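You operate a simulated robot arm through the tools that you are given. There is no shell and no other tool. Be economical: measure what you need, move in short steps, check, and stop when the job is done.

Carry out the task below with a simulated robot arm. There is one attempt and no reset: what you move stays moved.

JOB
Fill the tank to 1.4 m on the lower level tube.
Fine: bottom cock open first, then the blue valve and the filling lever; shut the lever at the mark.

Only the result counts: the job must be done as asked and must still hold three seconds after the hand-in. Knocking over, shifting, dropping, spilling or breaking anything else fails it.

ROBOT AND FRAMES
A 7-joint arm with a four-finger gripper on a trunk, on a base that drives. Base frame: it is fixed to the floor where the robot stands at the start and does not move with it; the origin is under the middle of the robot, x ahead of it, y to its left, z up. Lengths are in m, angles in degrees, forces in N, time in s.
Its first joint turns from -69.0 to 172.0 degrees. Places, roughly: alarm switch [0.6, -1.5, 1.1]; bleed cock [0.6, -1.3, 0.4]; bottom cock [0.7, -0.1, 0.5]; catch of the drain lever [0.5, 0.3, 0.6]; clamp knob of the green switch [0.8, -0.3, 1.5]; clamp knob of the red switch [0.8, -0.3, 0.8]; clamp knob of the yellow switch [0.8, -0.3, 1.2]; drain valve lever [0.5, 0.2, 0.5]; filling valve lever [1.3, -1.4, 1.3]; green level switch [0.8, -0.3, 1.5]; handle of the blue valve [0.1, -1.5, 0.6]; lid clamp [0.6, -1.4, 0.6]; locking bolt of the outlet valve [1.8, -0.6, 0.5]; lower level tube [0.8, -0.2, 1.1]; outlet valve lever [1.7, -0.6, 0.5]; pipe drain cock [-0.1, -1.7, 0.8]. Payload 3.67 kg.
The tool frame sits at the grasp point between the pads (the TCP): z along the fingers, y along the line on which they close. The tips reach 0.028 m beyond it. Largest opening 0.112 m; the body of the gripper starts 0.073 m behind the TCP.
Orientation is told as [roll, pitch, yaw] about the base's x, y, z axes, in that order, counted from this pose: with the fingers straight down and closing along the base's y, the tool's x points along the base's -x, its y along +y and its z along -z.

CONTROLS
- The arm moves only by the tool arm_command. Its argument "increments" is one flat list of numbers, 7 for each row, row after row: the turn, a rotation vector about the base's x, y, z in units of 6 degrees (1.0 is 6 degrees), then the shift along the base's x, y, z in units of 20 mm (1.0 is 20 mm), then the opening, from 0 (shut) to 1 (fully open). In form: [ax, ay, az, tx, ty, tz, jaw, ax, ay, az, tx, ty, tz, jaw, ...]. A call has 1 to 10 rows; each row shifts and turns the commanded pose from where the row before left it. A call with a number of a shift or a turn outside -1 to 1 is refused whole. Each row takes 0.2 s and may step no farther than 0.05 m and 8.6 degrees from the row before; otherwise, or with a gripper value out of range, the whole call is refused. Where a pose cannot be reached the arm comes as near as it can. A force on the tool above 50 N (or 10 N above the force at the start of the call, whichever is more), or a blocked arm, ends the call early, and 0.2 s more pass. The fingers move at their own pace and stop on an object; they squeeze with about 24 N. The grip force told is the motor's: it shows also when the fingers shut on nothing. Time passes only in rows, and 0.2 s behind the last, so rows that do not move let the fingers close. The reply holds the time, the measured pose of the TCP, the force on the tool along the base axes, the opening and the grip force, in the units named above and with some noise, with the torque about the TCP (base axes, N m) and any sound that the robot's microphone picked up.
- Cameras (640 x 400 px; columns grow to the right, rows downward): "scene" is now at [0.1275, -0.0296, 1.2422]; the picture's right is [-0.12, -0.99, -0.00], its down [-0.73, 0.09, -0.67] and it looks along [0.67, -0.08, -0.74] (base axes); focal length 255 px, centre (320, 200). "wrist" rides on the gripper at [0.06, -0.018, -0.104] in the tool frame; the picture's right is [0.29, 0.96, 0.00], its down [-0.80, 0.24, -0.55] and it looks along [-0.53, 0.16, 0.83] (tool axes); focal length 234 px, centre (320, 200). There is no depth. A picture from a camera that has moved, and an enlarged one, comes with that camera's place and axes in the base frame and with its lens. The place of the scene camera against the robot may be out by one fixed shift of up to 0.025 m in any direction.
- camera(camera): a new picture of that camera. The clock stands still meanwhile.
- raise_lower(by): slides the trunk up (or, below 0, down) by that many m; the arm and the scene camera ride with it, the base frame stays. It gives what a move gives, with no picture.
- roll_base(legs): drives the robot by 1 to 6 legs, each [ahead, turn to the left] in m and degrees, along the robot's own axes; the way and the turn of a leg run together, so that a leg with both is an arc; at most 1.5 m and 180 degrees a leg. The arm and the cameras ride along, it lands a little off, and it stops where it bumps. It gives what a move gives.
- head_to(pan, tilt): turns the head with the scene camera to pan (to the left, within 86 degrees either way) and tilt (down, from -29 to 69), counted from straight ahead of the robot. It gives what a move gives.
- zoom(camera, box): a new picture of the part [left, top, right, bottom] of that camera's present view, enlarged. The clock stands still meanwhile.
- finish_job(): hands the job in; it is judged then, once.

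Go step by step. Nothing tells you exact positions but the pictures and the camera data: compare them with the known pose of the tool, close in by small moves and look again before you grip or let go. The budget is 120 turns and 78 pictures, counting those below and the enlarged ones. Unless the task says otherwise, let go and move clear before handing in, and close with one line.

The tools are called by a JSON object that holds its "op" and its "data". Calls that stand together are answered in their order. arm_command: Moves the arm, as the interface text tells. Its arguments: {"type":"object","properties":{"increments":{"type":"array"}},"required":["increments"]} The other tools are called the same way: raise_lower (by) slides the trunk up or down; roll_base (legs) drives the base; head_to (pan, tilt) turns the head that bears the scene camera; camera (camera) takes a picture; zoom (camera, box) takes an enlarged picture of a part of a camera's view; finish_job () hands the job in.

At the start:

```text
clock: 0.0
position: [0.6777, -0.2803, 0.6663]
tool_rot: [0.1, 0.0, 0.1]
ft_force: [0.3, 0.2, -0.5]
ft_torque: [-0.01, 0.02, 0.03]
gripper_width: 0.1117
grip_force: 0.1
trunk travel left (down, up): [-0.4, 0.44]
robot x, y, heading: [0.0015, -0.0007, 0.0]
head pan, tilt: [-7.0, 47.6]
```

scene: 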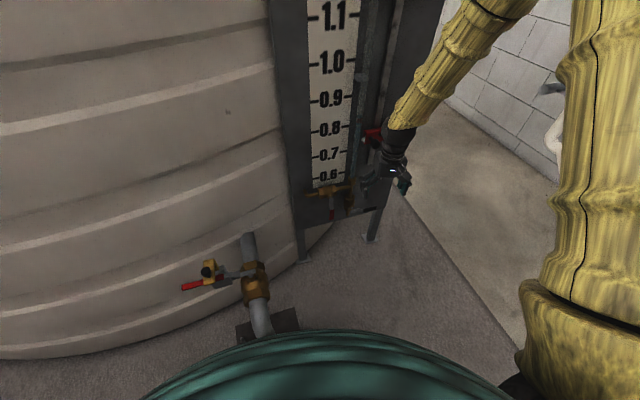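
wrist: 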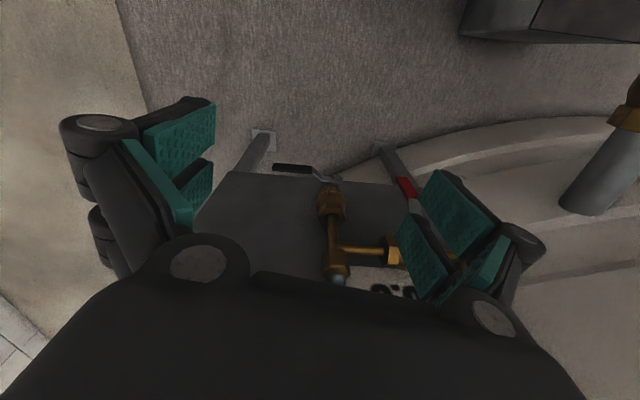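

I see the tank, the gauge board ahead and the bottom cock near the gripper. I'll look closer at the cock and up at the gauge.

{"op": "zoom", "data": {"camera": "scene", "box": [280, 100, 440, 250]}}

{"op": "head_to", "data": {"pan": -20, "tilt": 5}}

{"op": "camera", "data": {"camera": "scene"}}

{"op": "head_to", "data": {"pan": -75, "tilt": 20}}

{"op": "camera", "data": {"camera": "scene"}}

```text
2.67 times, centred on (360, 175) of scene
camera zoom: at [0.1275, -0.0296, 1.2422], right [-0.12, -0.99, 0.0], down [-0.73, 0.09, -0.67], along [0.67, -0.08, -0.74], focal length 681 px, centre (213, 267)
```

zoom: 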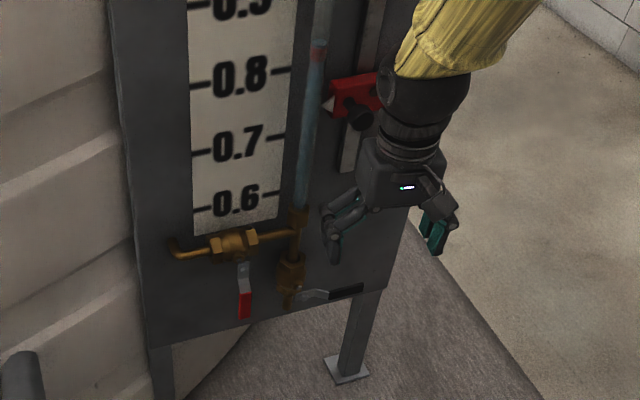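

```text
clock: 1.1
position: [0.6773, -0.2807, 0.6673]
tool_rot: [0.1, 0.0, 0.1]
ft_force: [-0.8, -0.6, 0.4]
ft_torque: [0.01, -0.02, -0.03]
gripper_width: 0.1118
grip_force: 0.1
trunk travel left (down, up): [-0.4, 0.44]
robot x, y, heading: [-0.0002, -0.0014, 0.2]
head pan, tilt: [-20.0, 5.0]
```

```text
74 pictures are left
camera scene: at [0.1353, -0.0514, 1.3088], right [-0.34, -0.94, 0.0], down [-0.08, 0.03, -1.0], along [0.94, -0.34, -0.09], focal length 255 px, centre (320, 200)
```

scene: 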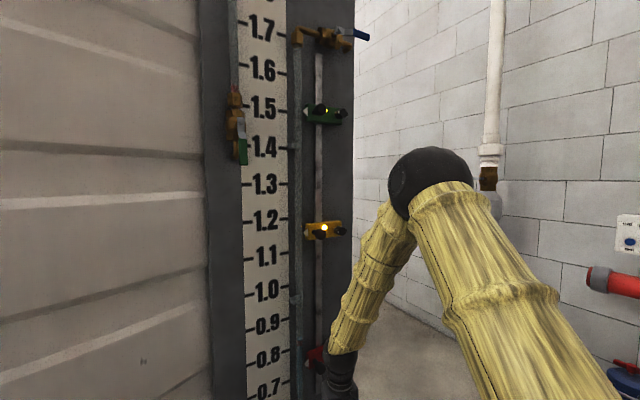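

```text
clock: 2.3
position: [0.6781, -0.2806, 0.6666]
tool_rot: [0.0, 0.1, 0.0]
ft_force: [0.7, 0.5, 0.3]
ft_torque: [-0.01, -0.01, 0.0]
gripper_width: 0.112
grip_force: 0.0
trunk travel left (down, up): [-0.4, 0.44]
robot x, y, heading: [-0.0001, -0.002, -0.2]
head pan, tilt: [-75.0, 20.0]
```

```text
73 pictures are left
camera scene: at [0.0731, -0.1099, 1.2845], right [-0.97, -0.26, 0.0], down [-0.09, 0.33, -0.94], along [0.24, -0.91, -0.34], focal length 255 px, centre (320, 200)
```

scene: 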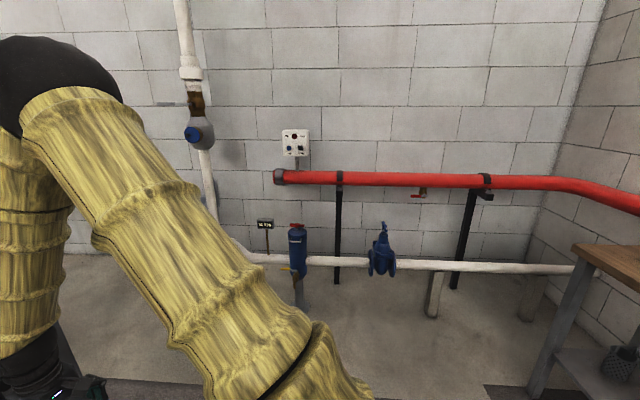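

There's the gauge with red-handled bottom cock, and by the wall a strainer, a blue gate valve and filling lever. I'll zoom in on details.

{"op": "zoom", "data": {"camera": "scene", "box": [150, 80, 310, 180]}}

{"op": "zoom", "data": {"camera": "scene", "box": [240, 180, 440, 305]}}

{"op": "head_to", "data": {"pan": -20, "tilt": 5}}

{"op": "zoom", "data": {"camera": "scene", "box": [210, 0, 390, 112]}}

{"op": "zoom", "data": {"camera": "scene", "box": [210, 80, 370, 180]}}

{"op": "head_to", "data": {"pan": 0, "tilt": 40}}

{"op": "camera", "data": {"camera": "scene"}}

```text
4.00 times, centred on (230, 130) of scene
camera zoom: at [0.0731, -0.1099, 1.2845], right [-0.97, -0.26, 0.0], down [-0.09, 0.33, -0.94], along [0.24, -0.91, -0.34], focal length 1022 px, centre (680, 480)
```

zoom: 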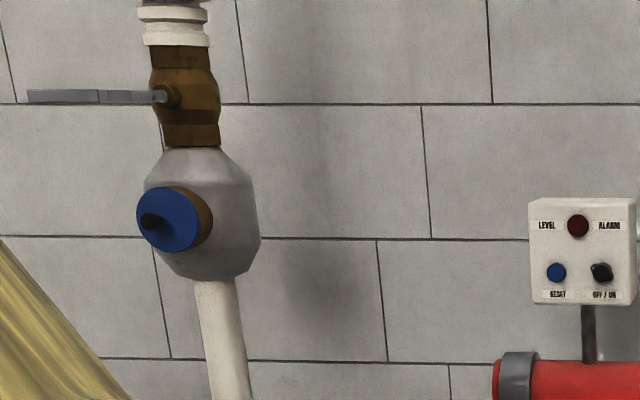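

```text
3.20 times, centred on (340, 242) of scene
camera zoom: at [0.0731, -0.1099, 1.2845], right [-0.97, -0.26, 0.0], down [-0.09, 0.33, -0.94], along [0.24, -0.91, -0.34], focal length 817 px, centre (256, 64)
```

zoom: 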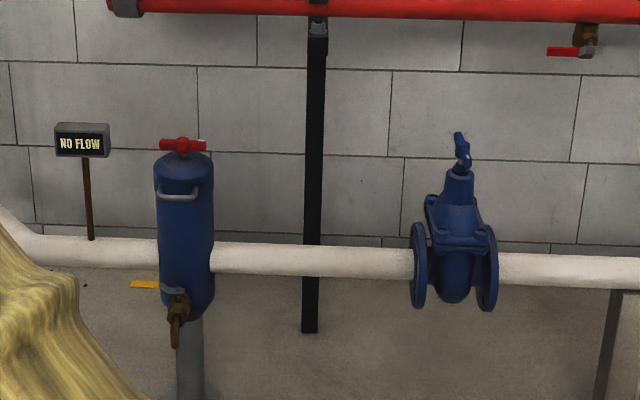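

```text
clock: 3.6
position: [0.6781, -0.2814, 0.6681]
tool_rot: [0.1, 0.1, 0.1]
ft_force: [-1.1, 0.2, -0.2]
ft_torque: [0.01, -0.04, 0.01]
gripper_width: 0.1121
grip_force: 0.0
trunk travel left (down, up): [-0.4, 0.44]
robot x, y, heading: [-0.0002, -0.0011, -0.3]
head pan, tilt: [-20.0, 5.0]
```

```text
3.56 times, centred on (300, 56) of scene
camera zoom: at [0.1352, -0.0514, 1.3088], right [-0.34, -0.94, 0.0], down [-0.08, 0.03, -1.0], along [0.94, -0.34, -0.09], focal length 908 px, centre (391, 712)
```

zoom: 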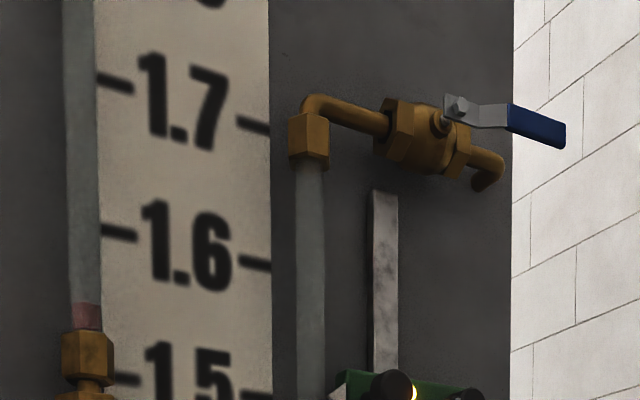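

```text
4.00 times, centred on (290, 130) of scene
camera zoom: at [0.1352, -0.0514, 1.3088], right [-0.34, -0.94, 0.0], down [-0.08, 0.03, -1.0], along [0.94, -0.34, -0.09], focal length 1022 px, centre (440, 480)
```

zoom: 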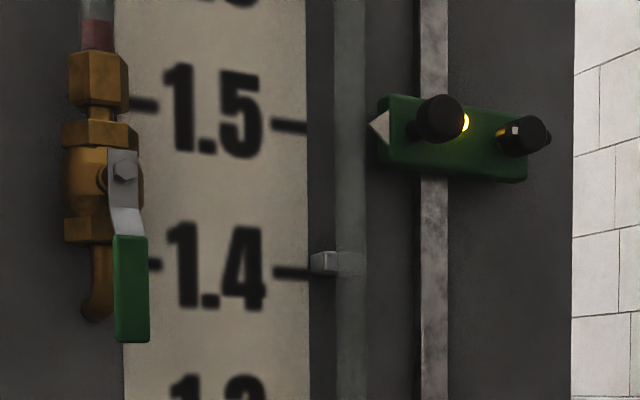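

```text
clock: 4.6
position: [0.6779, -0.2824, 0.6665]
tool_rot: [0.0, -0.1, -0.1]
ft_force: [0.1, -0.3, 0.5]
ft_torque: [0.0, -0.03, 0.0]
gripper_width: 0.1121
grip_force: 0.0
trunk travel left (down, up): [-0.4, 0.44]
robot x, y, heading: [0.0, -0.0025, 0.1]
head pan, tilt: [0.0, 40.0]
```

```text
68 pictures are left
camera scene: at [0.134, -0.02, 1.2532], right [0.0, -1.0, 0.0], down [-0.64, 0.0, -0.77], along [0.77, 0.0, -0.64], focal length 255 px, centre (320, 200)
```

scene: 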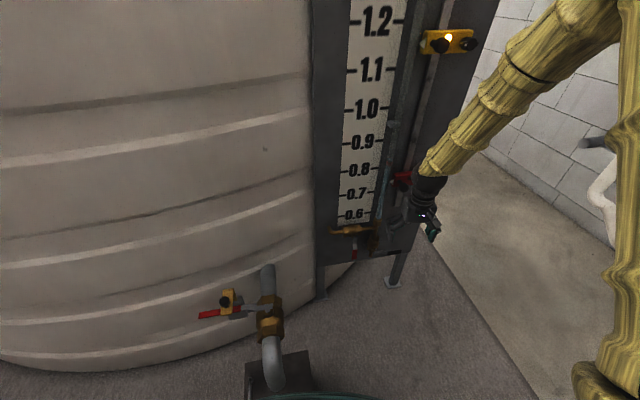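

The red handle of the bottom cock hangs down (shut) near [0.73, -0.15, 0.50]. I'll back off and turn the fingers to point forward.

{"op": "arm_command", "data": {"increments": [0, -1, 0, -0.8, 0, 0, 0.5, 0, -1, 0, -0.8, 0, 0, 0.5, 0, -1, 0, -0.8, 0, 0, 0.5, 0, -1, 0, -0.8, 0, 0, 0.5, 0, -1, 0, -0.8, 0, 0, 0.5, 0, -1, 0, -0.8, 0, 0, 0.5, 0, -1, 0, 0, 0.3, 0, 0.5, 0, -1, 0, 0, 0.3, 0, 0.5, 0, -1, 0, 0, 0.3, 0, 0.5, 0, -1, 0, 0, 0.3, 0, 0.5]}}

{"op": "arm_command", "data": {"increments": [0, -1, 0, 0, 1, -0.5, 0.5, 0, -1, 0, 0, 1, -1, 0.5, 0, -1, 0, 0, 1, -1, 0.5, 0, -1, 0, 0, 1, -1, 0.5, 0, -1, 0, 0, 1, -1, 0.5]}}

{"op": "camera", "data": {"camera": "wrist"}}

{"op": "camera", "data": {"camera": "scene"}}

```text
clock: 6.8
position: [0.5977, -0.2596, 0.6607]
tool_rot: [0.1, -60.0, 0.0]
ft_force: [-0.4, -0.3, 0.4]
ft_torque: [-0.01, 0.0, 0.0]
gripper_width: 0.0559
grip_force: 0.0
out of reach, approached as far as the arm can: row 8, 9, 10
trunk travel left (down, up): [-0.4, 0.44]
robot x, y, heading: [0.001, -0.0005, -0.0]
head pan, tilt: [0.0, 40.0]
```

```text
clock: 8.0
position: [0.599, -0.1761, 0.5699]
tool_rot: [103.3, -89.5, -105.4]
ft_force: [0.5, 1.1, 0.9]
ft_torque: [0.0, 0.0, -0.08]
gripper_width: 0.0557
grip_force: 0.1
trunk travel left (down, up): [-0.4, 0.44]
robot x, y, heading: [0.0016, -0.0022, -0.0]
head pan, tilt: [0.0, 40.0]
```

```text
67 pictures are left
camera wrist: at [0.4944, -0.1906, 0.509], right [0.04, 0.96, -0.28], down [-0.55, 0.25, 0.8], along [0.84, 0.12, 0.53], focal length 234 px, centre (320, 200)
```

wrist: 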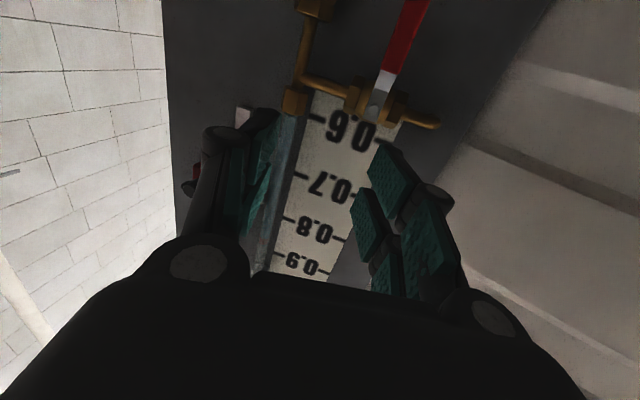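

```text
66 pictures are left
camera scene: at [0.1346, -0.0204, 1.2531], right [0.0, -1.0, 0.0], down [-0.64, 0.0, -0.77], along [0.77, 0.0, -0.64], focal length 255 px, centre (320, 200)
```

scene: 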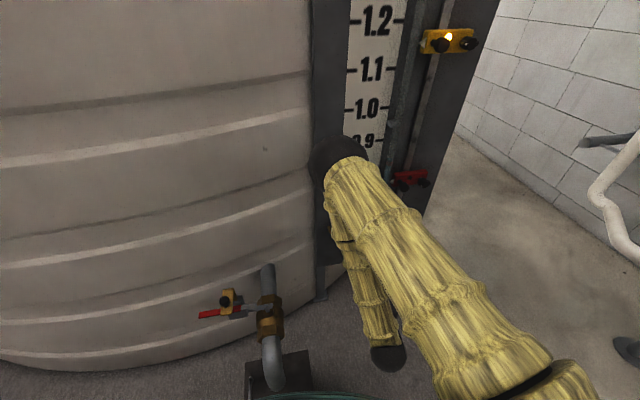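

The cock pivot is near [0.74, -0.135, 0.55] with the handle hanging down from it. I'll look at its detail to find the turning direction.

{"op": "zoom", "data": {"camera": "wrist", "box": [280, 0, 460, 130]}}

```text
3.08 times, centred on (370, 65) of wrist
camera zoom: at [0.4944, -0.1906, 0.509], right [0.04, 0.96, -0.28], down [-0.55, 0.25, 0.8], along [0.84, 0.12, 0.53], focal length 720 px, centre (166, 615)
```

zoom: 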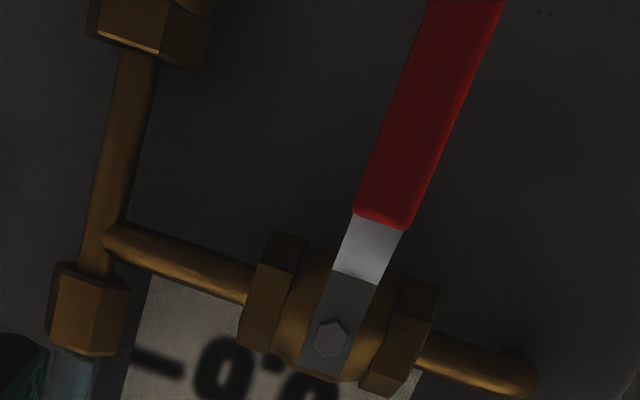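

I'll close the fingers, drop to beside the handle on its right, and advance.

{"op": "arm_command", "data": {"increments": [0, 0, 0, 0, 0.55, -1, 0, 0, 0, 0, 0, 0, -1, 0, 0, 0, 0, 0, 0, -1, 0, 0, 0, 0, 0, 0, -1, 0, 0, 0, 0, 1, 0, -0.6, 0, 0, 0, 0, 1, 0, 0, 0, 0, 0, 0, 1, 0, 0, 0]}}

{"op": "camera", "data": {"camera": "wrist"}}

```text
clock: 9.6
position: [0.6562, -0.1466, 0.478]
tool_rot: [29.7, -90.1, -29.7]
ft_force: [0.6, 0.2, 0.3]
ft_torque: [0.01, -0.01, 0.02]
gripper_width: 0.0
grip_force: 23.8
trunk travel left (down, up): [-0.4, 0.44]
robot x, y, heading: [0.0013, -0.0022, 0.0]
head pan, tilt: [0.0, 40.0]
```

```text
64 pictures are left
camera wrist: at [0.5526, -0.1663, 0.4169], right [0.0, 0.96, -0.29], down [-0.55, 0.24, 0.8], along [0.83, 0.16, 0.53], focal length 234 px, centre (320, 200)
```

wrist: 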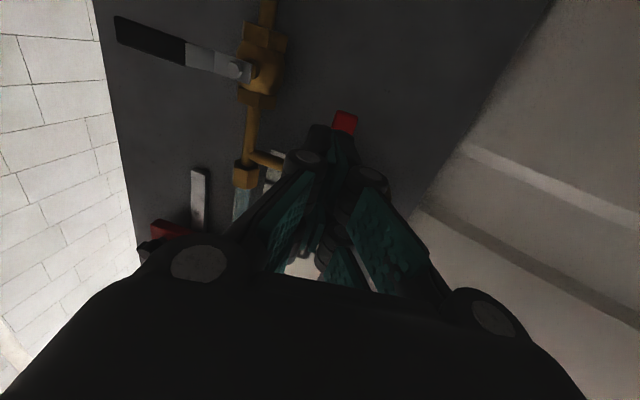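

Handle tip is at about [0.743, -0.132, 0.459]. Shift right 2 cm, then forward beside it.

{"op": "arm_command", "data": {"increments": [0, 0, 0, 0, -1, 0, 0, 0, 0, 0, 1, 0, 0, 0, 0, 0, 0, 1, 0, 0, 0, 0, 0, 0, 1, 0, 0, 0, 0, 0, 0, 0.7, 0, 0, 0]}}

{"op": "camera", "data": {"camera": "wrist"}}

```text
clock: 10.8
position: [0.7317, -0.1698, 0.4789]
tool_rot: [21.0, -89.9, -21.0]
ft_force: [-0.8, 0.1, 0.4]
ft_torque: [-0.01, 0.01, -0.02]
gripper_width: 0.0
grip_force: 23.8
trunk travel left (down, up): [-0.4, 0.44]
robot x, y, heading: [0.0004, 0.0007, -0.0]
head pan, tilt: [0.0, 40.0]
```

```text
63 pictures are left
camera wrist: at [0.6268, -0.187, 0.4173], right [0.0, 0.96, -0.29], down [-0.55, 0.24, 0.8], along [0.83, 0.16, 0.53], focal length 234 px, centre (320, 200)
```

wrist: 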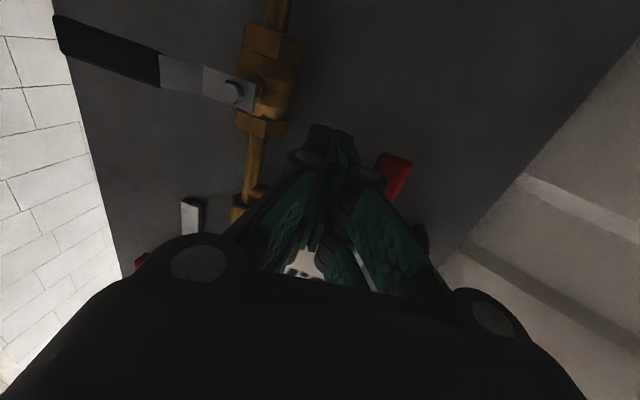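

Fingers are beside the handle. Push gently to the left.

{"op": "arm_command", "data": {"increments": [0, 0, 0, 0, 0.5, 0, 0, 0, 0, 0, 0, 0.5, 0, 0, 0, 0, 0, 0, 0.5, 0, 0, 0, 0, 0, 0, 0.5, 0.1, 0]}}

```text
clock: 11.8
position: [0.7304, -0.1277, 0.4794]
tool_rot: [-22.8, -90.0, 22.8]
ft_force: [-1.3, -1.4, -0.7]
ft_torque: [0.06, -0.04, -0.02]
gripper_width: 0.0
grip_force: 24.1
trunk travel left (down, up): [-0.4, 0.44]
robot x, y, heading: [0.0009, -0.0046, 0.2]
head pan, tilt: [0.0, 40.0]
```

The handle gives easily. Continue the push along its arc.

{"op": "arm_command", "data": {"increments": [0, 0, 0, -0.1, 0.68, 0.15, 0, 0, 0, 0, -0.1, 0.68, 0.15, 0, 0, 0, 0, -0.1, 0.6, 0.5, 0, 0, 0, 0, -0.1, 0.6, 0.5, 0, 0, 0, 0, 0, 0.3, 0.58, 0, 0, 0, 0, 0, 0.3, 0.58, 0]}}

{"op": "camera", "data": {"camera": "wrist"}}

```text
clock: 13.2
position: [0.72, -0.0712, 0.5171]
tool_rot: [-7.1, -88.9, 6.8]
ft_force: [2.9, -3.3, -29.9]
ft_torque: [0.19, 0.46, -0.23]
gripper_width: 0.006
grip_force: 35.9
trunk travel left (down, up): [-0.4, 0.44]
robot x, y, heading: [-0.0015, 0.002, 0.1]
head pan, tilt: [0.0, 40.0]
stopped in row 6: the force on the tool passed its limit at 62 N (the readings are from after the stop); the commanded pose is now the measured one
```

```text
62 pictures are left
camera wrist: at [0.6144, -0.0887, 0.4576], right [0.0, 0.96, -0.29], down [-0.54, 0.25, 0.81], along [0.84, 0.16, 0.51], focal length 234 px, centre (320, 200)
```

wrist: 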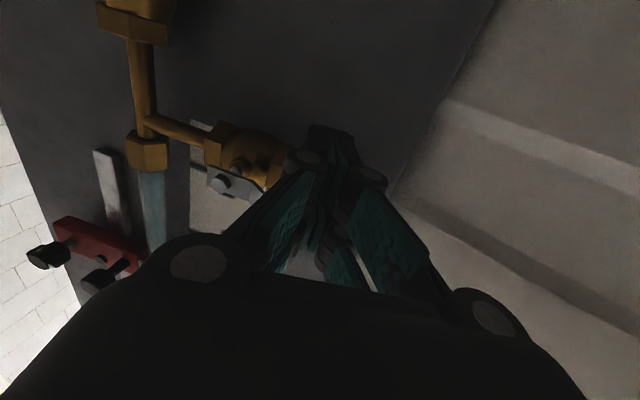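

The handle reached a stop; bracket looks in line with the pipe. Ease down and back, and check.

{"op": "arm_command", "data": {"increments": [0, 0, 0, 0, 0, -0.5, 0, 0, 0, 0, 0, 0, -1, 0, 0, 0, 0, -1, 0, -0.5, 0, 0, 0, 0, -1, 0, 0, 0, 0, 0, 0, -1, 0, 0, 0, 0, 0, 0, -1, 0, 0, 0, 0, 0, 0, -1, -0.5, 0, 0]}}

{"op": "camera", "data": {"camera": "wrist"}}

{"op": "head_to", "data": {"pan": -20, "tilt": 20}}

{"op": "camera", "data": {"camera": "scene"}}

```text
clock: 14.8
position: [0.6196, -0.0814, 0.4792]
tool_rot: [-9.8, -89.3, 9.5]
ft_force: [0.0, 0.5, -0.3]
ft_torque: [-0.01, 0.01, -0.02]
gripper_width: 0.0001
grip_force: 34.7
trunk travel left (down, up): [-0.4, 0.44]
robot x, y, heading: [-0.001, 0.0018, -0.1]
head pan, tilt: [0.0, 40.0]
```

```text
61 pictures are left
camera wrist: at [0.5148, -0.0985, 0.42], right [0.0, 0.96, -0.29], down [-0.54, 0.24, 0.8], along [0.84, 0.16, 0.52], focal length 234 px, centre (320, 200)
```

wrist: 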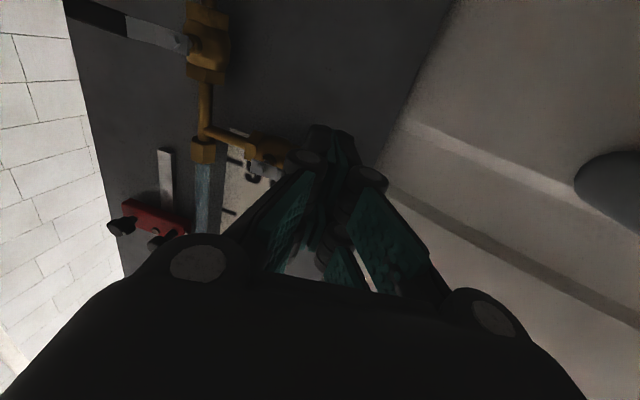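

```text
clock: 15.6
position: [0.6195, -0.082, 0.4789]
tool_rot: [-9.3, -89.3, 9.0]
ft_force: [0.6, 0.2, 0.0]
ft_torque: [-0.01, 0.02, 0.0]
gripper_width: 0.0
grip_force: 35.8
trunk travel left (down, up): [-0.4, 0.44]
robot x, y, heading: [0.0008, -0.0006, -0.2]
head pan, tilt: [-20.0, 20.0]
```

```text
60 pictures are left
camera scene: at [0.1365, -0.0517, 1.2844], right [-0.34, -0.94, 0.0], down [-0.32, 0.12, -0.94], along [0.88, -0.32, -0.34], focal length 255 px, centre (320, 200)
```

scene: 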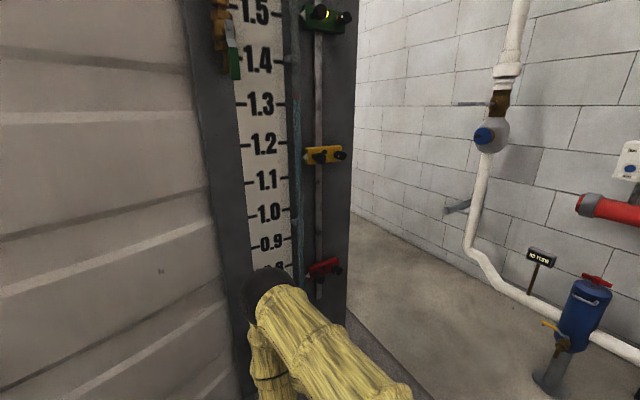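

{"op": "zoom", "data": {"camera": "scene", "box": [220, 30, 360, 180]}}

{"op": "arm_command", "data": {"increments": [0, 0, 0, -0.3, -1, 0, 0, 0, 0, 0, -0.3, -1, 0, 0, 0, 0, 0, -0.3, -1, 0, 0, 0, 0, 0, -0.3, -1, 0, 0, 0, 0, 0, -0.3, -1, 0, 0, 0, 0, 0, -0.3, -1, 0, 0, 0, 0, 0, -0.3, -1, 0, 0, 0, 0, 0, -0.3, -1, 0, 0]}}

{"op": "camera", "data": {"camera": "wrist"}}

{"op": "head_to", "data": {"pan": -20, "tilt": 20}}

{"op": "zoom", "data": {"camera": "scene", "box": [220, 30, 360, 180]}}

```text
2.67 times, centred on (290, 105) of scene
camera zoom: at [0.1365, -0.0517, 1.2844], right [-0.34, -0.94, 0.0], down [-0.32, 0.12, -0.94], along [0.88, -0.32, -0.34], focal length 681 px, centre (400, 453)
```

zoom: 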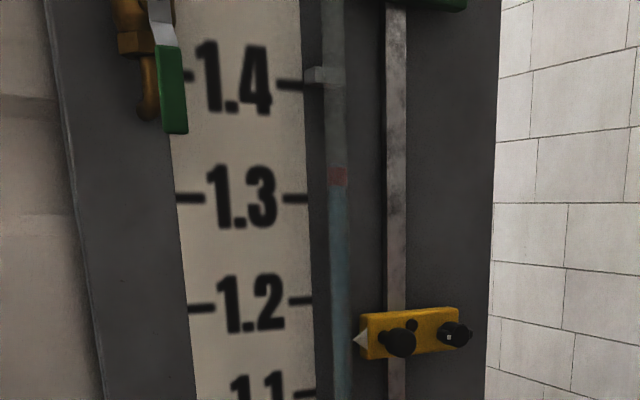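

```text
clock: 17.4
position: [0.5863, -0.2397, 0.4809]
tool_rot: [-5.5, -89.0, 5.0]
ft_force: [-0.2, 0.3, 1.0]
ft_torque: [0.02, 0.01, 0.02]
gripper_width: 0.0
grip_force: 35.6
out of reach, approached as far as the arm can: row 7, 8
trunk travel left (down, up): [-0.4, 0.44]
robot x, y, heading: [-0.0021, -0.0012, -0.1]
head pan, tilt: [-20.0, 20.0]
```

```text
58 pictures are left
camera wrist: at [0.4805, -0.2581, 0.4211], right [0.0, 0.96, -0.29], down [-0.54, 0.25, 0.81], along [0.84, 0.15, 0.52], focal length 234 px, centre (320, 200)
```

wrist: 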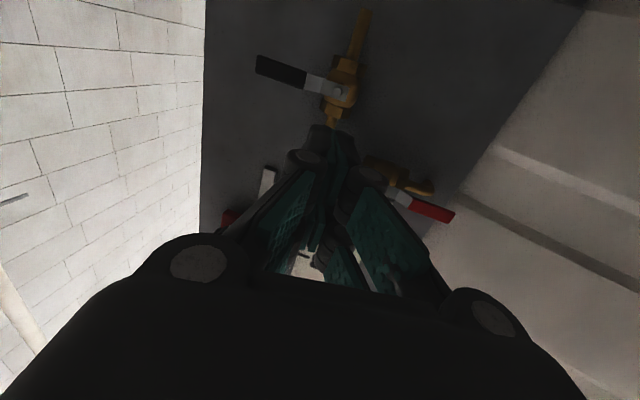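

```text
clock: 18.0
position: [0.5863, -0.24, 0.4803]
tool_rot: [-6.5, -89.0, 6.1]
ft_force: [0.3, -0.6, -0.5]
ft_torque: [-0.02, 0.0, 0.04]
gripper_width: 0.0
grip_force: 35.8
trunk travel left (down, up): [-0.4, 0.44]
robot x, y, heading: [-0.0001, -0.002, -0.2]
head pan, tilt: [-20.0, 20.0]
```

```text
2.67 times, centred on (290, 105) of scene
camera zoom: at [0.1365, -0.0518, 1.2845], right [-0.34, -0.94, 0.0], down [-0.32, 0.12, -0.94], along [0.88, -0.32, -0.34], focal length 681 px, centre (400, 453)
```

zoom: 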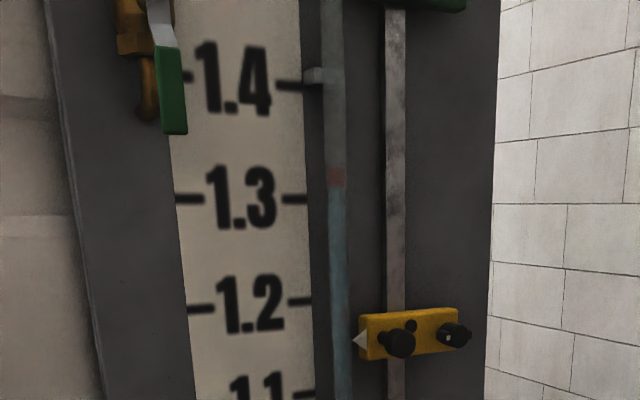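

The bottom cock is open (handle in line with pipe) and the tube now reads about 1.32. Next the blue valve: turn to face the wall and approach.

{"op": "roll_base", "data": {"legs": [[0, -90], [0.5, 0]]}}

{"op": "head_to", "data": {"pan": 0, "tilt": 40}}

{"op": "camera", "data": {"camera": "scene"}}

{"op": "camera", "data": {"camera": "wrist"}}

```text
clock: 24.8
position: [-0.2494, -1.0888, 0.4788]
tool_rot: [-6.0, -89.0, -85.0]
ft_force: [-0.7, 0.2, 0.6]
ft_torque: [-0.03, 0.04, 0.02]
gripper_width: 0.0
grip_force: 36.3
trunk travel left (down, up): [-0.4, 0.44]
robot x, y, heading: [-0.0008, -0.504, -90.5]
head pan, tilt: [-20.0, 20.0]
```

```text
clock: 25.6
position: [-0.2493, -1.0901, 0.4809]
tool_rot: [-5.8, -89.0, -85.1]
ft_force: [-0.2, 0.4, -0.5]
ft_torque: [-0.02, 0.0, 0.02]
gripper_width: 0.0
grip_force: 35.7
trunk travel left (down, up): [-0.4, 0.44]
robot x, y, heading: [-0.0014, -0.5034, -90.4]
head pan, tilt: [0.0, 40.0]
```

```text
56 pictures are left
camera scene: at [-0.0053, -0.6604, 1.2532], right [-1.0, 0.01, 0.0], down [0.01, 0.64, -0.77], along [-0.01, -0.77, -0.64], focal length 255 px, centre (320, 200)
```

scene: 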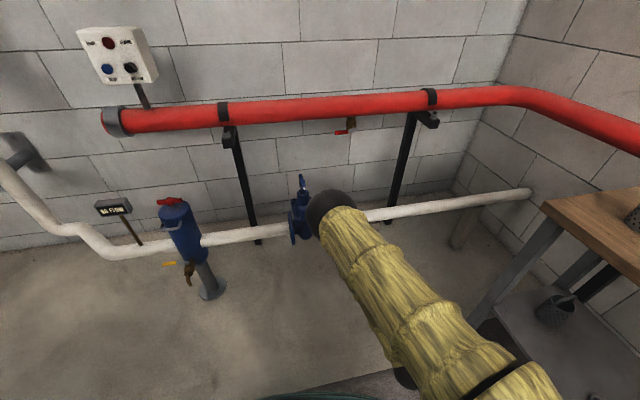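

```text
55 pictures are left
camera wrist: at [-0.266, -0.984, 0.421], right [0.96, -0.01, -0.29], down [0.25, 0.54, 0.81], along [0.15, -0.84, 0.52], focal length 234 px, centre (320, 200)
```

wrist: 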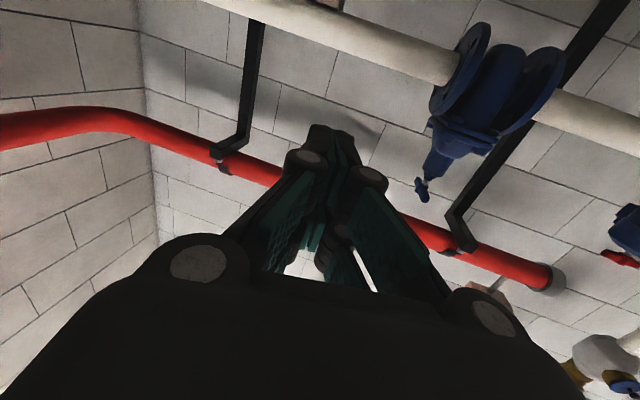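

{"op": "zoom", "data": {"camera": "scene", "box": [250, 150, 350, 260]}}

{"op": "zoom", "data": {"camera": "wrist", "box": [380, 20, 600, 220]}}

```text
3.64 times, centred on (300, 205) of scene
camera zoom: at [-0.0053, -0.6604, 1.2532], right [-1.0, 0.01, 0.0], down [0.01, 0.64, -0.77], along [-0.01, -0.77, -0.64], focal length 929 px, centre (393, 182)
```

zoom: 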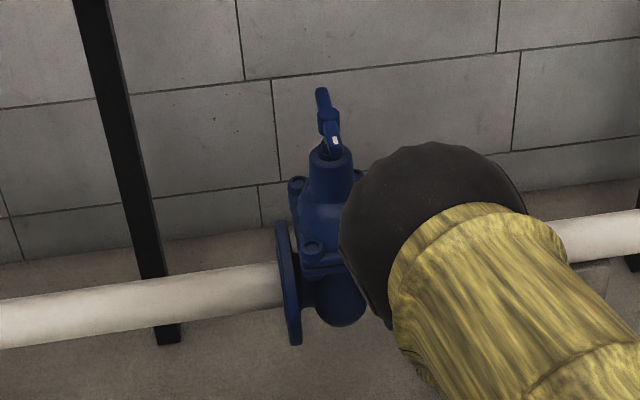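

```text
2.00 times, centred on (490, 120) of wrist
camera zoom: at [-0.266, -0.984, 0.421], right [0.96, -0.01, -0.29], down [0.25, 0.54, 0.81], along [0.15, -0.84, 0.52], focal length 468 px, centre (-20, 360)
```

zoom: 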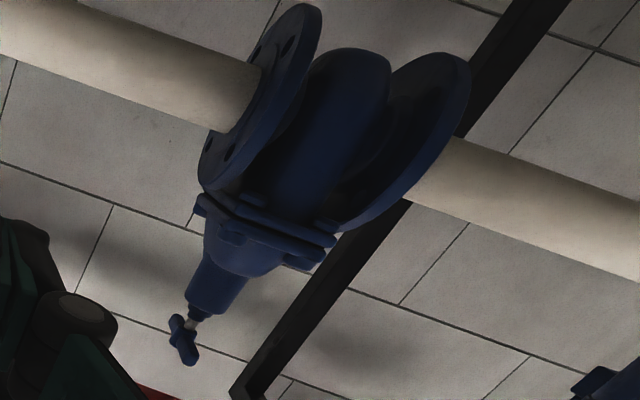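

The blue valve has a T-bar on a vertical spindle, hub near [0.06, -1.50, 0.63], bar now across the pipe. I'll point the fingers down and raise them before driving closer.

{"op": "arm_command", "data": {"increments": [1, 0, 0, 0.5, 0, 1, 0, 1, 0, 0, 0.5, 0, 1, 0, 1, 0, 0, 0.5, 0, 1, 0, 1, 0, 0, 0.5, 0, 1, 0, 1, 0, 0, 1, 0, 1, 0, 1, 0, 0, 1, 0, 1, 0, 1, 0, 0, 1, 0, 1, 0, 1, 0, 0, 1, 0, 1, 0, 1, 0, 0, 1, 0, 1, 0, 1, 0, 0, 1, 0, 1, 0]}}

{"op": "arm_command", "data": {"increments": [1, 0, 0, 1, 0, 1, 0.5, 1, 0, 0, 1, 0, 1, 0.5, 1, 0, 0, 1, 0, 1, 0.5, 1, 0, 0, 1, 0, 1, 0.5, 1, 0, 0, 1, 0, 1, 0.5]}}

{"op": "roll_base", "data": {"legs": [[0.3, 0]]}}

{"op": "camera", "data": {"camera": "wrist"}}

```text
clock: 27.8
position: [-0.0935, -1.0877, 0.6776]
tool_rot: [0.1, -28.2, -91.3]
ft_force: [1.4, -0.5, 0.7]
ft_torque: [0.02, 0.02, -0.02]
gripper_width: 0.0
grip_force: 35.6
trunk travel left (down, up): [-0.4, 0.44]
robot x, y, heading: [-0.0034, -0.5103, -90.4]
head pan, tilt: [0.0, 40.0]
```

```text
clock: 29.0
position: [0.0082, -1.0909, 0.7828]
tool_rot: [0.3, 1.1, -90.6]
ft_force: [0.6, 0.0, 0.3]
ft_torque: [0.02, -0.02, 0.0]
gripper_width: 0.0558
grip_force: 0.1
trunk travel left (down, up): [-0.4, 0.44]
robot x, y, heading: [0.001, -0.5059, -90.6]
head pan, tilt: [0.0, 40.0]
```

```text
clock: 31.1
position: [0.0032, -1.3892, 0.7862]
tool_rot: [0.5, 0.9, -90.6]
ft_force: [-0.6, -0.7, -1.2]
ft_torque: [-0.01, -0.02, 0.0]
gripper_width: 0.0558
grip_force: 0.0
trunk travel left (down, up): [-0.4, 0.44]
robot x, y, heading: [-0.0098, -0.807, -90.7]
head pan, tilt: [0.0, 40.0]
```

```text
52 pictures are left
camera wrist: at [-0.0151, -1.3311, 0.8904], right [0.96, 0.28, 0.01], down [0.23, -0.81, 0.54], along [0.16, -0.52, -0.84], focal length 234 px, centre (320, 200)
```

wrist: 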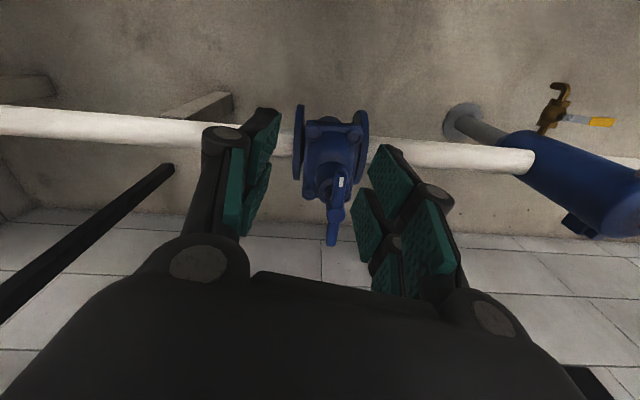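

Hub is at [0.059, -1.50], bar pointing 100°. I'll move above it while turning the gripper so the two fingers can straddle the bar and turn it as a couple.

{"op": "arm_command", "data": {"increments": [0, 0, -1, 0.28, -0.555, 0, 0.72, 0, 0, -1, 0.28, -0.555, 0, 0.72, 0, 0, -1, 0.28, -0.555, 0, 0.72, 0, 0, -1, 0.28, -0.555, 0, 0.72, 0, 0, -1, 0.28, -0.555, 0, 0.72, 0, 0, -1, 0.28, -0.555, 0, 0.72, 0, 0, -1, 0.28, -0.555, 0, 0.72, 0, 0, -1, 0.28, -0.555, 0, 0.72, 0, 0, -1, 0.28, -0.555, 0, 0.72, 0, 0, -1, 0.28, -0.555, 0, 0.72]}}

{"op": "arm_command", "data": {"increments": [0, 0, -1, 0, 0, 0, 0.72, 0, 0, -1, 0, 0, 0, 0.72, 0, 0, -1, 0, 0, 0, 0.72, 0, 0, -1, 0, 0, 0, 0.72, 0, 0, -1, 0, 0, 0, 0.72, 0, 0, -1, 0, 0, 0, 0.72, 0, 0, -1, 0, 0, 0, 0.72, 0, 0, -1, 0, 0, 0, 0.72, 0, 0, -1, 0, 0, 0, 0.72]}}

{"op": "camera", "data": {"camera": "wrist"}}

{"op": "camera", "data": {"camera": "scene"}}

```text
clock: 33.1
position: [0.0329, -1.5083, 0.838]
tool_rot: [5.8, 6.0, -147.2]
ft_force: [-0.2, 0.8, 0.4]
ft_torque: [0.0, 0.0, 0.01]
gripper_width: 0.0808
grip_force: 0.1
trunk travel left (down, up): [-0.4, 0.44]
robot x, y, heading: [-0.005, -0.806, -90.8]
head pan, tilt: [0.0, 40.0]
stopped in row 10: the arm was blocked; the commanded pose is now the measured one
```

```text
clock: 35.3
position: [0.0077, -1.5244, 0.8644]
tool_rot: [2.5, 12.0, 154.6]
ft_force: [-0.6, -0.5, 1.2]
ft_torque: [-0.04, -0.03, -0.04]
gripper_width: 0.0808
grip_force: 0.1
trunk travel left (down, up): [-0.4, 0.44]
robot x, y, heading: [-0.0101, -0.8028, -90.9]
head pan, tilt: [0.0, 40.0]
stopped in row 9: the arm was blocked; the commanded pose is now the measured one
```

```text
51 pictures are left
camera wrist: at [0.0503, -1.5207, 0.9774], right [-0.16, -0.98, 0.1], down [-0.9, 0.19, 0.39], along [-0.4, -0.03, -0.92], focal length 234 px, centre (320, 200)
```

wrist: 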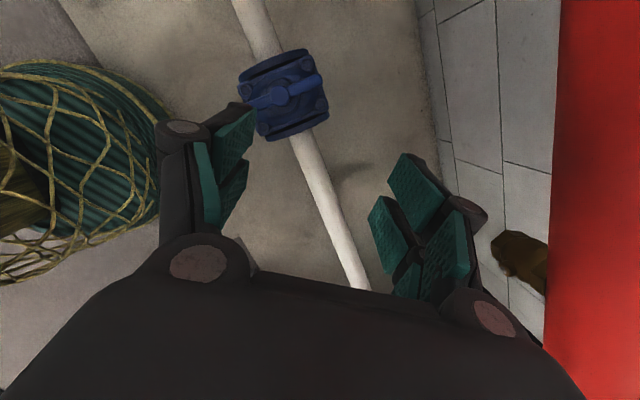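

```text
50 pictures are left
camera scene: at [-0.0141, -0.9576, 1.2538], right [-1.0, 0.01, 0.0], down [0.01, 0.64, -0.77], along [-0.01, -0.77, -0.64], focal length 255 px, centre (320, 200)
```

scene: 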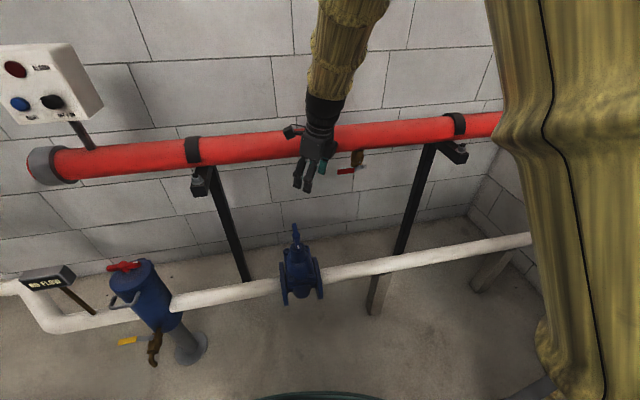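

The arm got blocked (likely a joint limit) and is tilted a bit. I'll straighten it over the hub, lower down.

{"op": "arm_command", "data": {"increments": [0, 0, 0, 0.5, 0.4, -0.5, 0.72, 0.41, 0.54, 0, 0.5, 0.4, -0.5, 0.72, 0.41, 0.54, 0, 0.5, 0.4, -0.5, 0.72, 0.41, 0.54, 0, 0.5, 0, -0.5, 0.72, 0, 0, 0, 0.5, 0, -0.5, 0.72]}}

```text
clock: 36.7
position: [0.0346, -1.5201, 0.8656]
tool_rot: [-1.9, 6.7, 150.8]
ft_force: [-0.1, 1.1, 0.1]
ft_torque: [-0.02, -0.02, 0.03]
gripper_width: 0.0808
grip_force: 0.1
trunk travel left (down, up): [-0.4, 0.44]
robot x, y, heading: [-0.0074, -0.8053, -90.9]
head pan, tilt: [0.0, 40.0]
stopped in row 5: the arm was blocked; the commanded pose is now the measured one
```

Try lowering via the trunk instead.

{"op": "raise_lower", "data": {"by": -0.1}}

{"op": "arm_command", "data": {"increments": [0, 0, 0, 0.4, 0.3, 0, 0.72, 0.3, 0.5, 0, 0.4, 0.3, 0, 0.72, 0.3, 0.5, 0, 0.4, 0.3, 0, 0.72]}}

{"op": "camera", "data": {"camera": "scene"}}

```text
clock: 38.0
position: [0.0364, -1.5211, 0.7664]
tool_rot: [-1.9, 6.8, 150.8]
ft_force: [0.6, 0.3, -0.2]
ft_torque: [-0.02, -0.03, 0.0]
gripper_width: 0.0806
grip_force: 0.0
trunk travel left (down, up): [-0.3, 0.54]
robot x, y, heading: [-0.0095, -0.8022, -90.7]
head pan, tilt: [0.0, 40.0]
```

```text
clock: 39.0
position: [0.0307, -1.5203, 0.7931]
tool_rot: [-5.5, 5.0, 147.2]
ft_force: [0.4, 0.1, 0.4]
ft_torque: [0.0, 0.01, 0.02]
gripper_width: 0.0807
grip_force: 0.1
trunk travel left (down, up): [-0.3, 0.54]
robot x, y, heading: [-0.0071, -0.8062, -90.6]
head pan, tilt: [0.0, 40.0]
stopped in row 3: the arm was blocked; the commanded pose is now the measured one
```

```text
49 pictures are left
camera scene: at [-0.0139, -0.9576, 1.1538], right [-1.0, 0.01, 0.0], down [0.01, 0.64, -0.77], along [-0.01, -0.77, -0.64], focal length 255 px, centre (320, 200)
```

scene: 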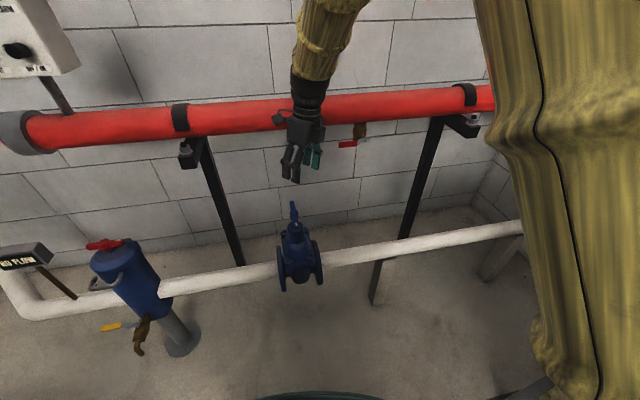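

Turning that way hits a wrist limit. Instead I'll go back to neutral yaw and push the bar around with closed fingers pointing down, orbiting the hub.

{"op": "arm_command", "data": {"increments": [0, 0, 1, 0.1, 0.3, 0, 0, -0.08, 0.3, 1, 0.1, 0.3, 0, 0, -0.08, 0.3, 1, 0.1, 0.3, 0, 0, -0.08, 0.3, 1, 0.1, 0.3, 0, 0, -0.08, 0.3, 1, 0.1, 0.3, 0, 0, 0, 0, 1, 0.1, 0.3, 0, 0, 0, 0, 1, 0.1, 0.3, 0, 0, 0, 0, 1, 0.1, 0.3, 0, 0, 0, 0, 1, 0.1, 0.3, 0, 0, 0, 0, 1, 0.1, 0.3, 0, 0]}}

{"op": "arm_command", "data": {"increments": [0, 0, 1, 0.15, 0, 0, 0, 0, 0, 1, 0.15, 0, 0, 0, 0, 0, 1, 0.15, 0, 0, 0, 0, 0, 1, 0.15, 0, 0, 0, 0, 0, 1, 0.15, 0, 0, 0, 0, 0, 1, 0.15, 0, 0, 0, 0, 0, 1, 0.15, 0, 0, 0, 0, 0, 1, 0.15, 0, 0, 0, 0, 0, 1, 0.15, 0, 0, 0, 0, 0, 1, 0.15, 0, 0, 0]}}

```text
clock: 41.2
position: [0.0401, -1.4641, 0.7996]
tool_rot: [-0.7, 0.4, -153.8]
ft_force: [-0.3, 0.7, -0.3]
ft_torque: [-0.03, 0.02, 0.0]
gripper_width: 0.0
grip_force: 23.6
trunk travel left (down, up): [-0.3, 0.54]
robot x, y, heading: [-0.0053, -0.8037, -90.8]
head pan, tilt: [0.0, 40.0]
```

```text
clock: 43.4
position: [0.0821, -1.4573, 0.7927]
tool_rot: [-1.5, -2.0, -92.3]
ft_force: [-1.9, 0.4, 0.3]
ft_torque: [-0.02, 0.01, 0.0]
gripper_width: 0.0003
grip_force: 24.0
trunk travel left (down, up): [-0.3, 0.54]
robot x, y, heading: [-0.0071, -0.8031, -91.0]
head pan, tilt: [0.0, 40.0]
```

{"op": "arm_command", "data": {"increments": [0, 0, 0, 0, 0, -1, 0, 0, 0, 0, 0, 0, -1, 0, 0, 0, 0, 0, 0, -1, 0, 0, 0, 0, 0, 0, -1, 0]}}

{"op": "camera", "data": {"camera": "wrist"}}

{"op": "zoom", "data": {"camera": "scene", "box": [230, 110, 370, 300]}}

```text
clock: 44.4
position: [0.08, -1.4622, 0.7296]
tool_rot: [-0.1, -2.9, -93.1]
ft_force: [0.1, -0.2, -0.2]
ft_torque: [-0.02, -0.01, -0.02]
gripper_width: 0.0
grip_force: 23.7
trunk travel left (down, up): [-0.3, 0.54]
robot x, y, heading: [-0.0059, -0.8055, -90.9]
head pan, tilt: [0.0, 40.0]
```

```text
48 pictures are left
camera wrist: at [0.0657, -1.3974, 0.8292], right [0.97, 0.24, -0.01], down [0.2, -0.78, 0.59], along [0.13, -0.58, -0.8], focal length 234 px, centre (320, 200)
```

wrist: 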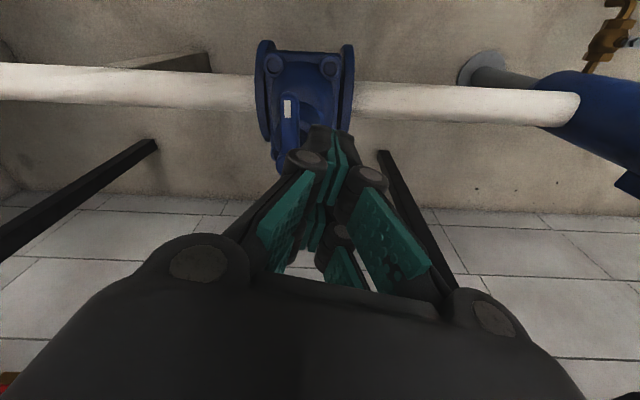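

```text
2.11 times, centred on (300, 205) of scene
camera zoom: at [-0.0136, -0.9578, 1.1538], right [-1.0, 0.01, 0.0], down [0.01, 0.64, -0.77], along [-0.01, -0.77, -0.64], focal length 538 px, centre (362, 190)
```

zoom: 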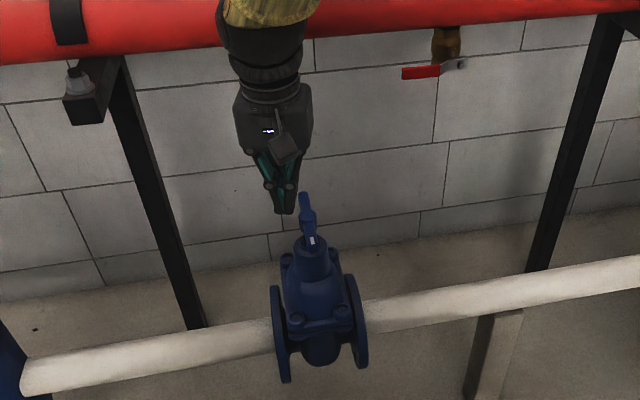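

{"op": "arm_command", "data": {"increments": [0, 0, 0, 0.15, 0, -1, 0, 0, 0, 0, 0, 0, -1, 0, 0, 0, 0, 0, 0, -1, 0, 0, 0, 0, 0, 0, -0.5, 0, 0, 0, 0, 0, 0, 0, 0]}}

{"op": "camera", "data": {"camera": "wrist"}}

```text
clock: 45.8
position: [0.0741, -1.4754, 0.6718]
tool_rot: [3.1, -2.2, -95.5]
ft_force: [-1.3, 0.5, -0.8]
ft_torque: [0.0, -0.04, -0.02]
gripper_width: 0.0
grip_force: 24.1
trunk travel left (down, up): [-0.3, 0.54]
robot x, y, heading: [-0.0068, -0.805, -90.7]
head pan, tilt: [0.0, 40.0]
stopped in row 5: the arm was blocked; the commanded pose is now the measured one
```

```text
46 pictures are left
camera wrist: at [0.056, -1.41, 0.7718], right [0.98, 0.2, 0.04], down [0.13, -0.79, 0.6], along [0.15, -0.58, -0.8], focal length 234 px, centre (320, 200)
```

wrist: 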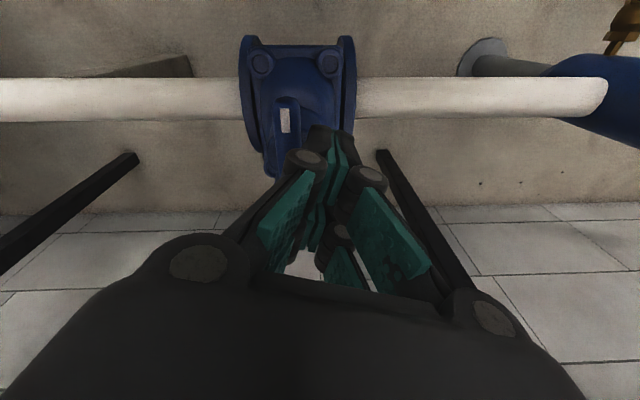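

The arm is reluctant to go lower in this posture; I'll correct sideways and lower with the trunk.

{"op": "arm_command", "data": {"increments": [0, 0, 0, 0.2, 0.3, 1, 0, 0, 0, 0, 0.2, 0.4, 1, 0, 0, 0, 0, 0.1, 0, 1, 0, 0, 0, 0, 0, 0, 1, 0]}}

{"op": "raise_lower", "data": {"by": -0.1}}

```text
clock: 46.8
position: [0.0868, -1.459, 0.7502]
tool_rot: [2.6, -2.4, -95.1]
ft_force: [0.2, -0.2, 0.7]
ft_torque: [0.02, -0.02, 0.0]
gripper_width: 0.0
grip_force: 24.4
trunk travel left (down, up): [-0.3, 0.54]
robot x, y, heading: [-0.0108, -0.8037, -90.9]
head pan, tilt: [0.0, 40.0]
```

```text
clock: 48.1
position: [0.0862, -1.459, 0.6497]
tool_rot: [2.6, -2.3, -95.3]
ft_force: [-0.1, -0.2, 0.2]
ft_torque: [-0.01, -0.01, 0.0]
gripper_width: 0.0002
grip_force: 24.0
trunk travel left (down, up): [-0.2, 0.64]
robot x, y, heading: [-0.0079, -0.8031, -90.7]
head pan, tilt: [0.0, 40.0]
```

Now at bar height. Push the near end toward -x.

{"op": "arm_command", "data": {"increments": [0, 0, 0, 0, 0, -0.5, 0, 0, 0, 0, -0.6, 0, 0, 0, 0, 0, 0, -0.6, 0, 0, 0, 0, 0, 0, -0.6, 0, 0, 0, 0, 0, 0, -0.6, 0, 0, 0]}}

{"op": "camera", "data": {"camera": "wrist"}}

```text
clock: 49.4
position: [0.0364, -1.4592, 0.6398]
tool_rot: [2.6, -2.4, -95.3]
ft_force: [-1.1, 1.5, 0.2]
ft_torque: [0.01, 0.01, -0.05]
gripper_width: 0.0
grip_force: 23.8
trunk travel left (down, up): [-0.2, 0.64]
robot x, y, heading: [-0.0066, -0.8046, -90.8]
head pan, tilt: [0.0, 40.0]
```

```text
45 pictures are left
camera wrist: at [0.0202, -1.3946, 0.7391], right [0.98, 0.2, 0.03], down [0.14, -0.79, 0.6], along [0.14, -0.58, -0.8], focal length 234 px, centre (320, 200)
```

wrist: 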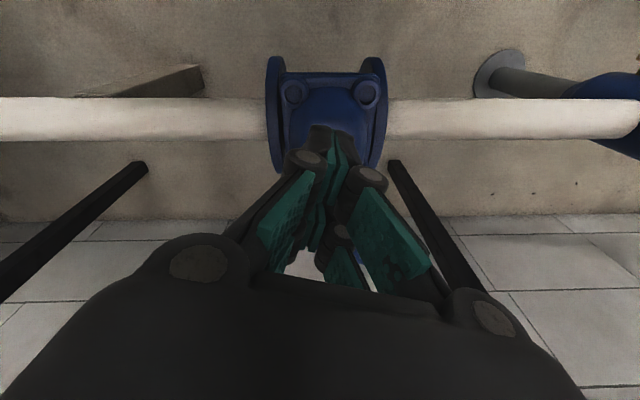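

{"op": "zoom", "data": {"camera": "scene", "box": [230, 60, 370, 250]}}

```text
2.11 times, centred on (300, 155) of scene
camera zoom: at [-0.0131, -0.9578, 1.0538], right [-1.0, 0.01, 0.0], down [0.01, 0.64, -0.77], along [-0.01, -0.77, -0.64], focal length 538 px, centre (362, 295)
```

zoom: 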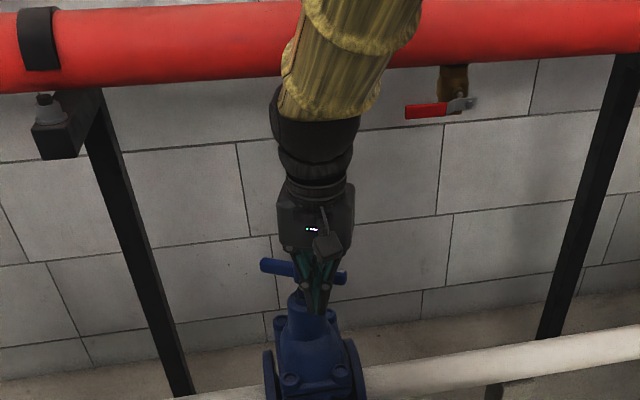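

It turns easily: the bar has swung roughly 70° counter-clockwise. Keep following around.

{"op": "arm_command", "data": {"increments": [0, 0, 0, -0.32, -0.31, 0, 0, 0, 0, 0, -0.5, -0.6, 0, 0, 0, 0, 0, -0.22, -0.54, 0, 0, 0, 0, 0, -0.07, -0.58, 0, 0]}}

{"op": "zoom", "data": {"camera": "scene", "box": [230, 60, 370, 250]}}

```text
clock: 50.4
position: [0.0147, -1.5012, 0.6397]
tool_rot: [2.6, -2.4, -95.3]
ft_force: [-1.1, -0.4, -3.3]
ft_torque: [0.1, 0.09, -0.02]
gripper_width: 0.0002
grip_force: 23.6
trunk travel left (down, up): [-0.2, 0.64]
robot x, y, heading: [-0.0048, -0.8028, -90.6]
head pan, tilt: [0.0, 40.0]
```

```text
2.11 times, centred on (300, 155) of scene
camera zoom: at [-0.0133, -0.9579, 1.0537], right [-1.0, 0.01, 0.0], down [0.01, 0.64, -0.77], along [-0.01, -0.77, -0.64], focal length 538 px, centre (362, 295)
```

zoom: 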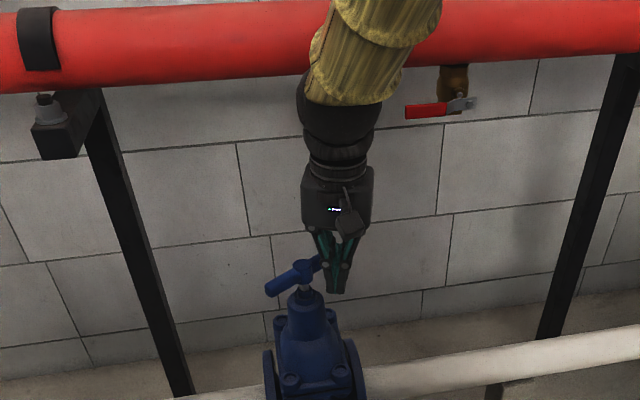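

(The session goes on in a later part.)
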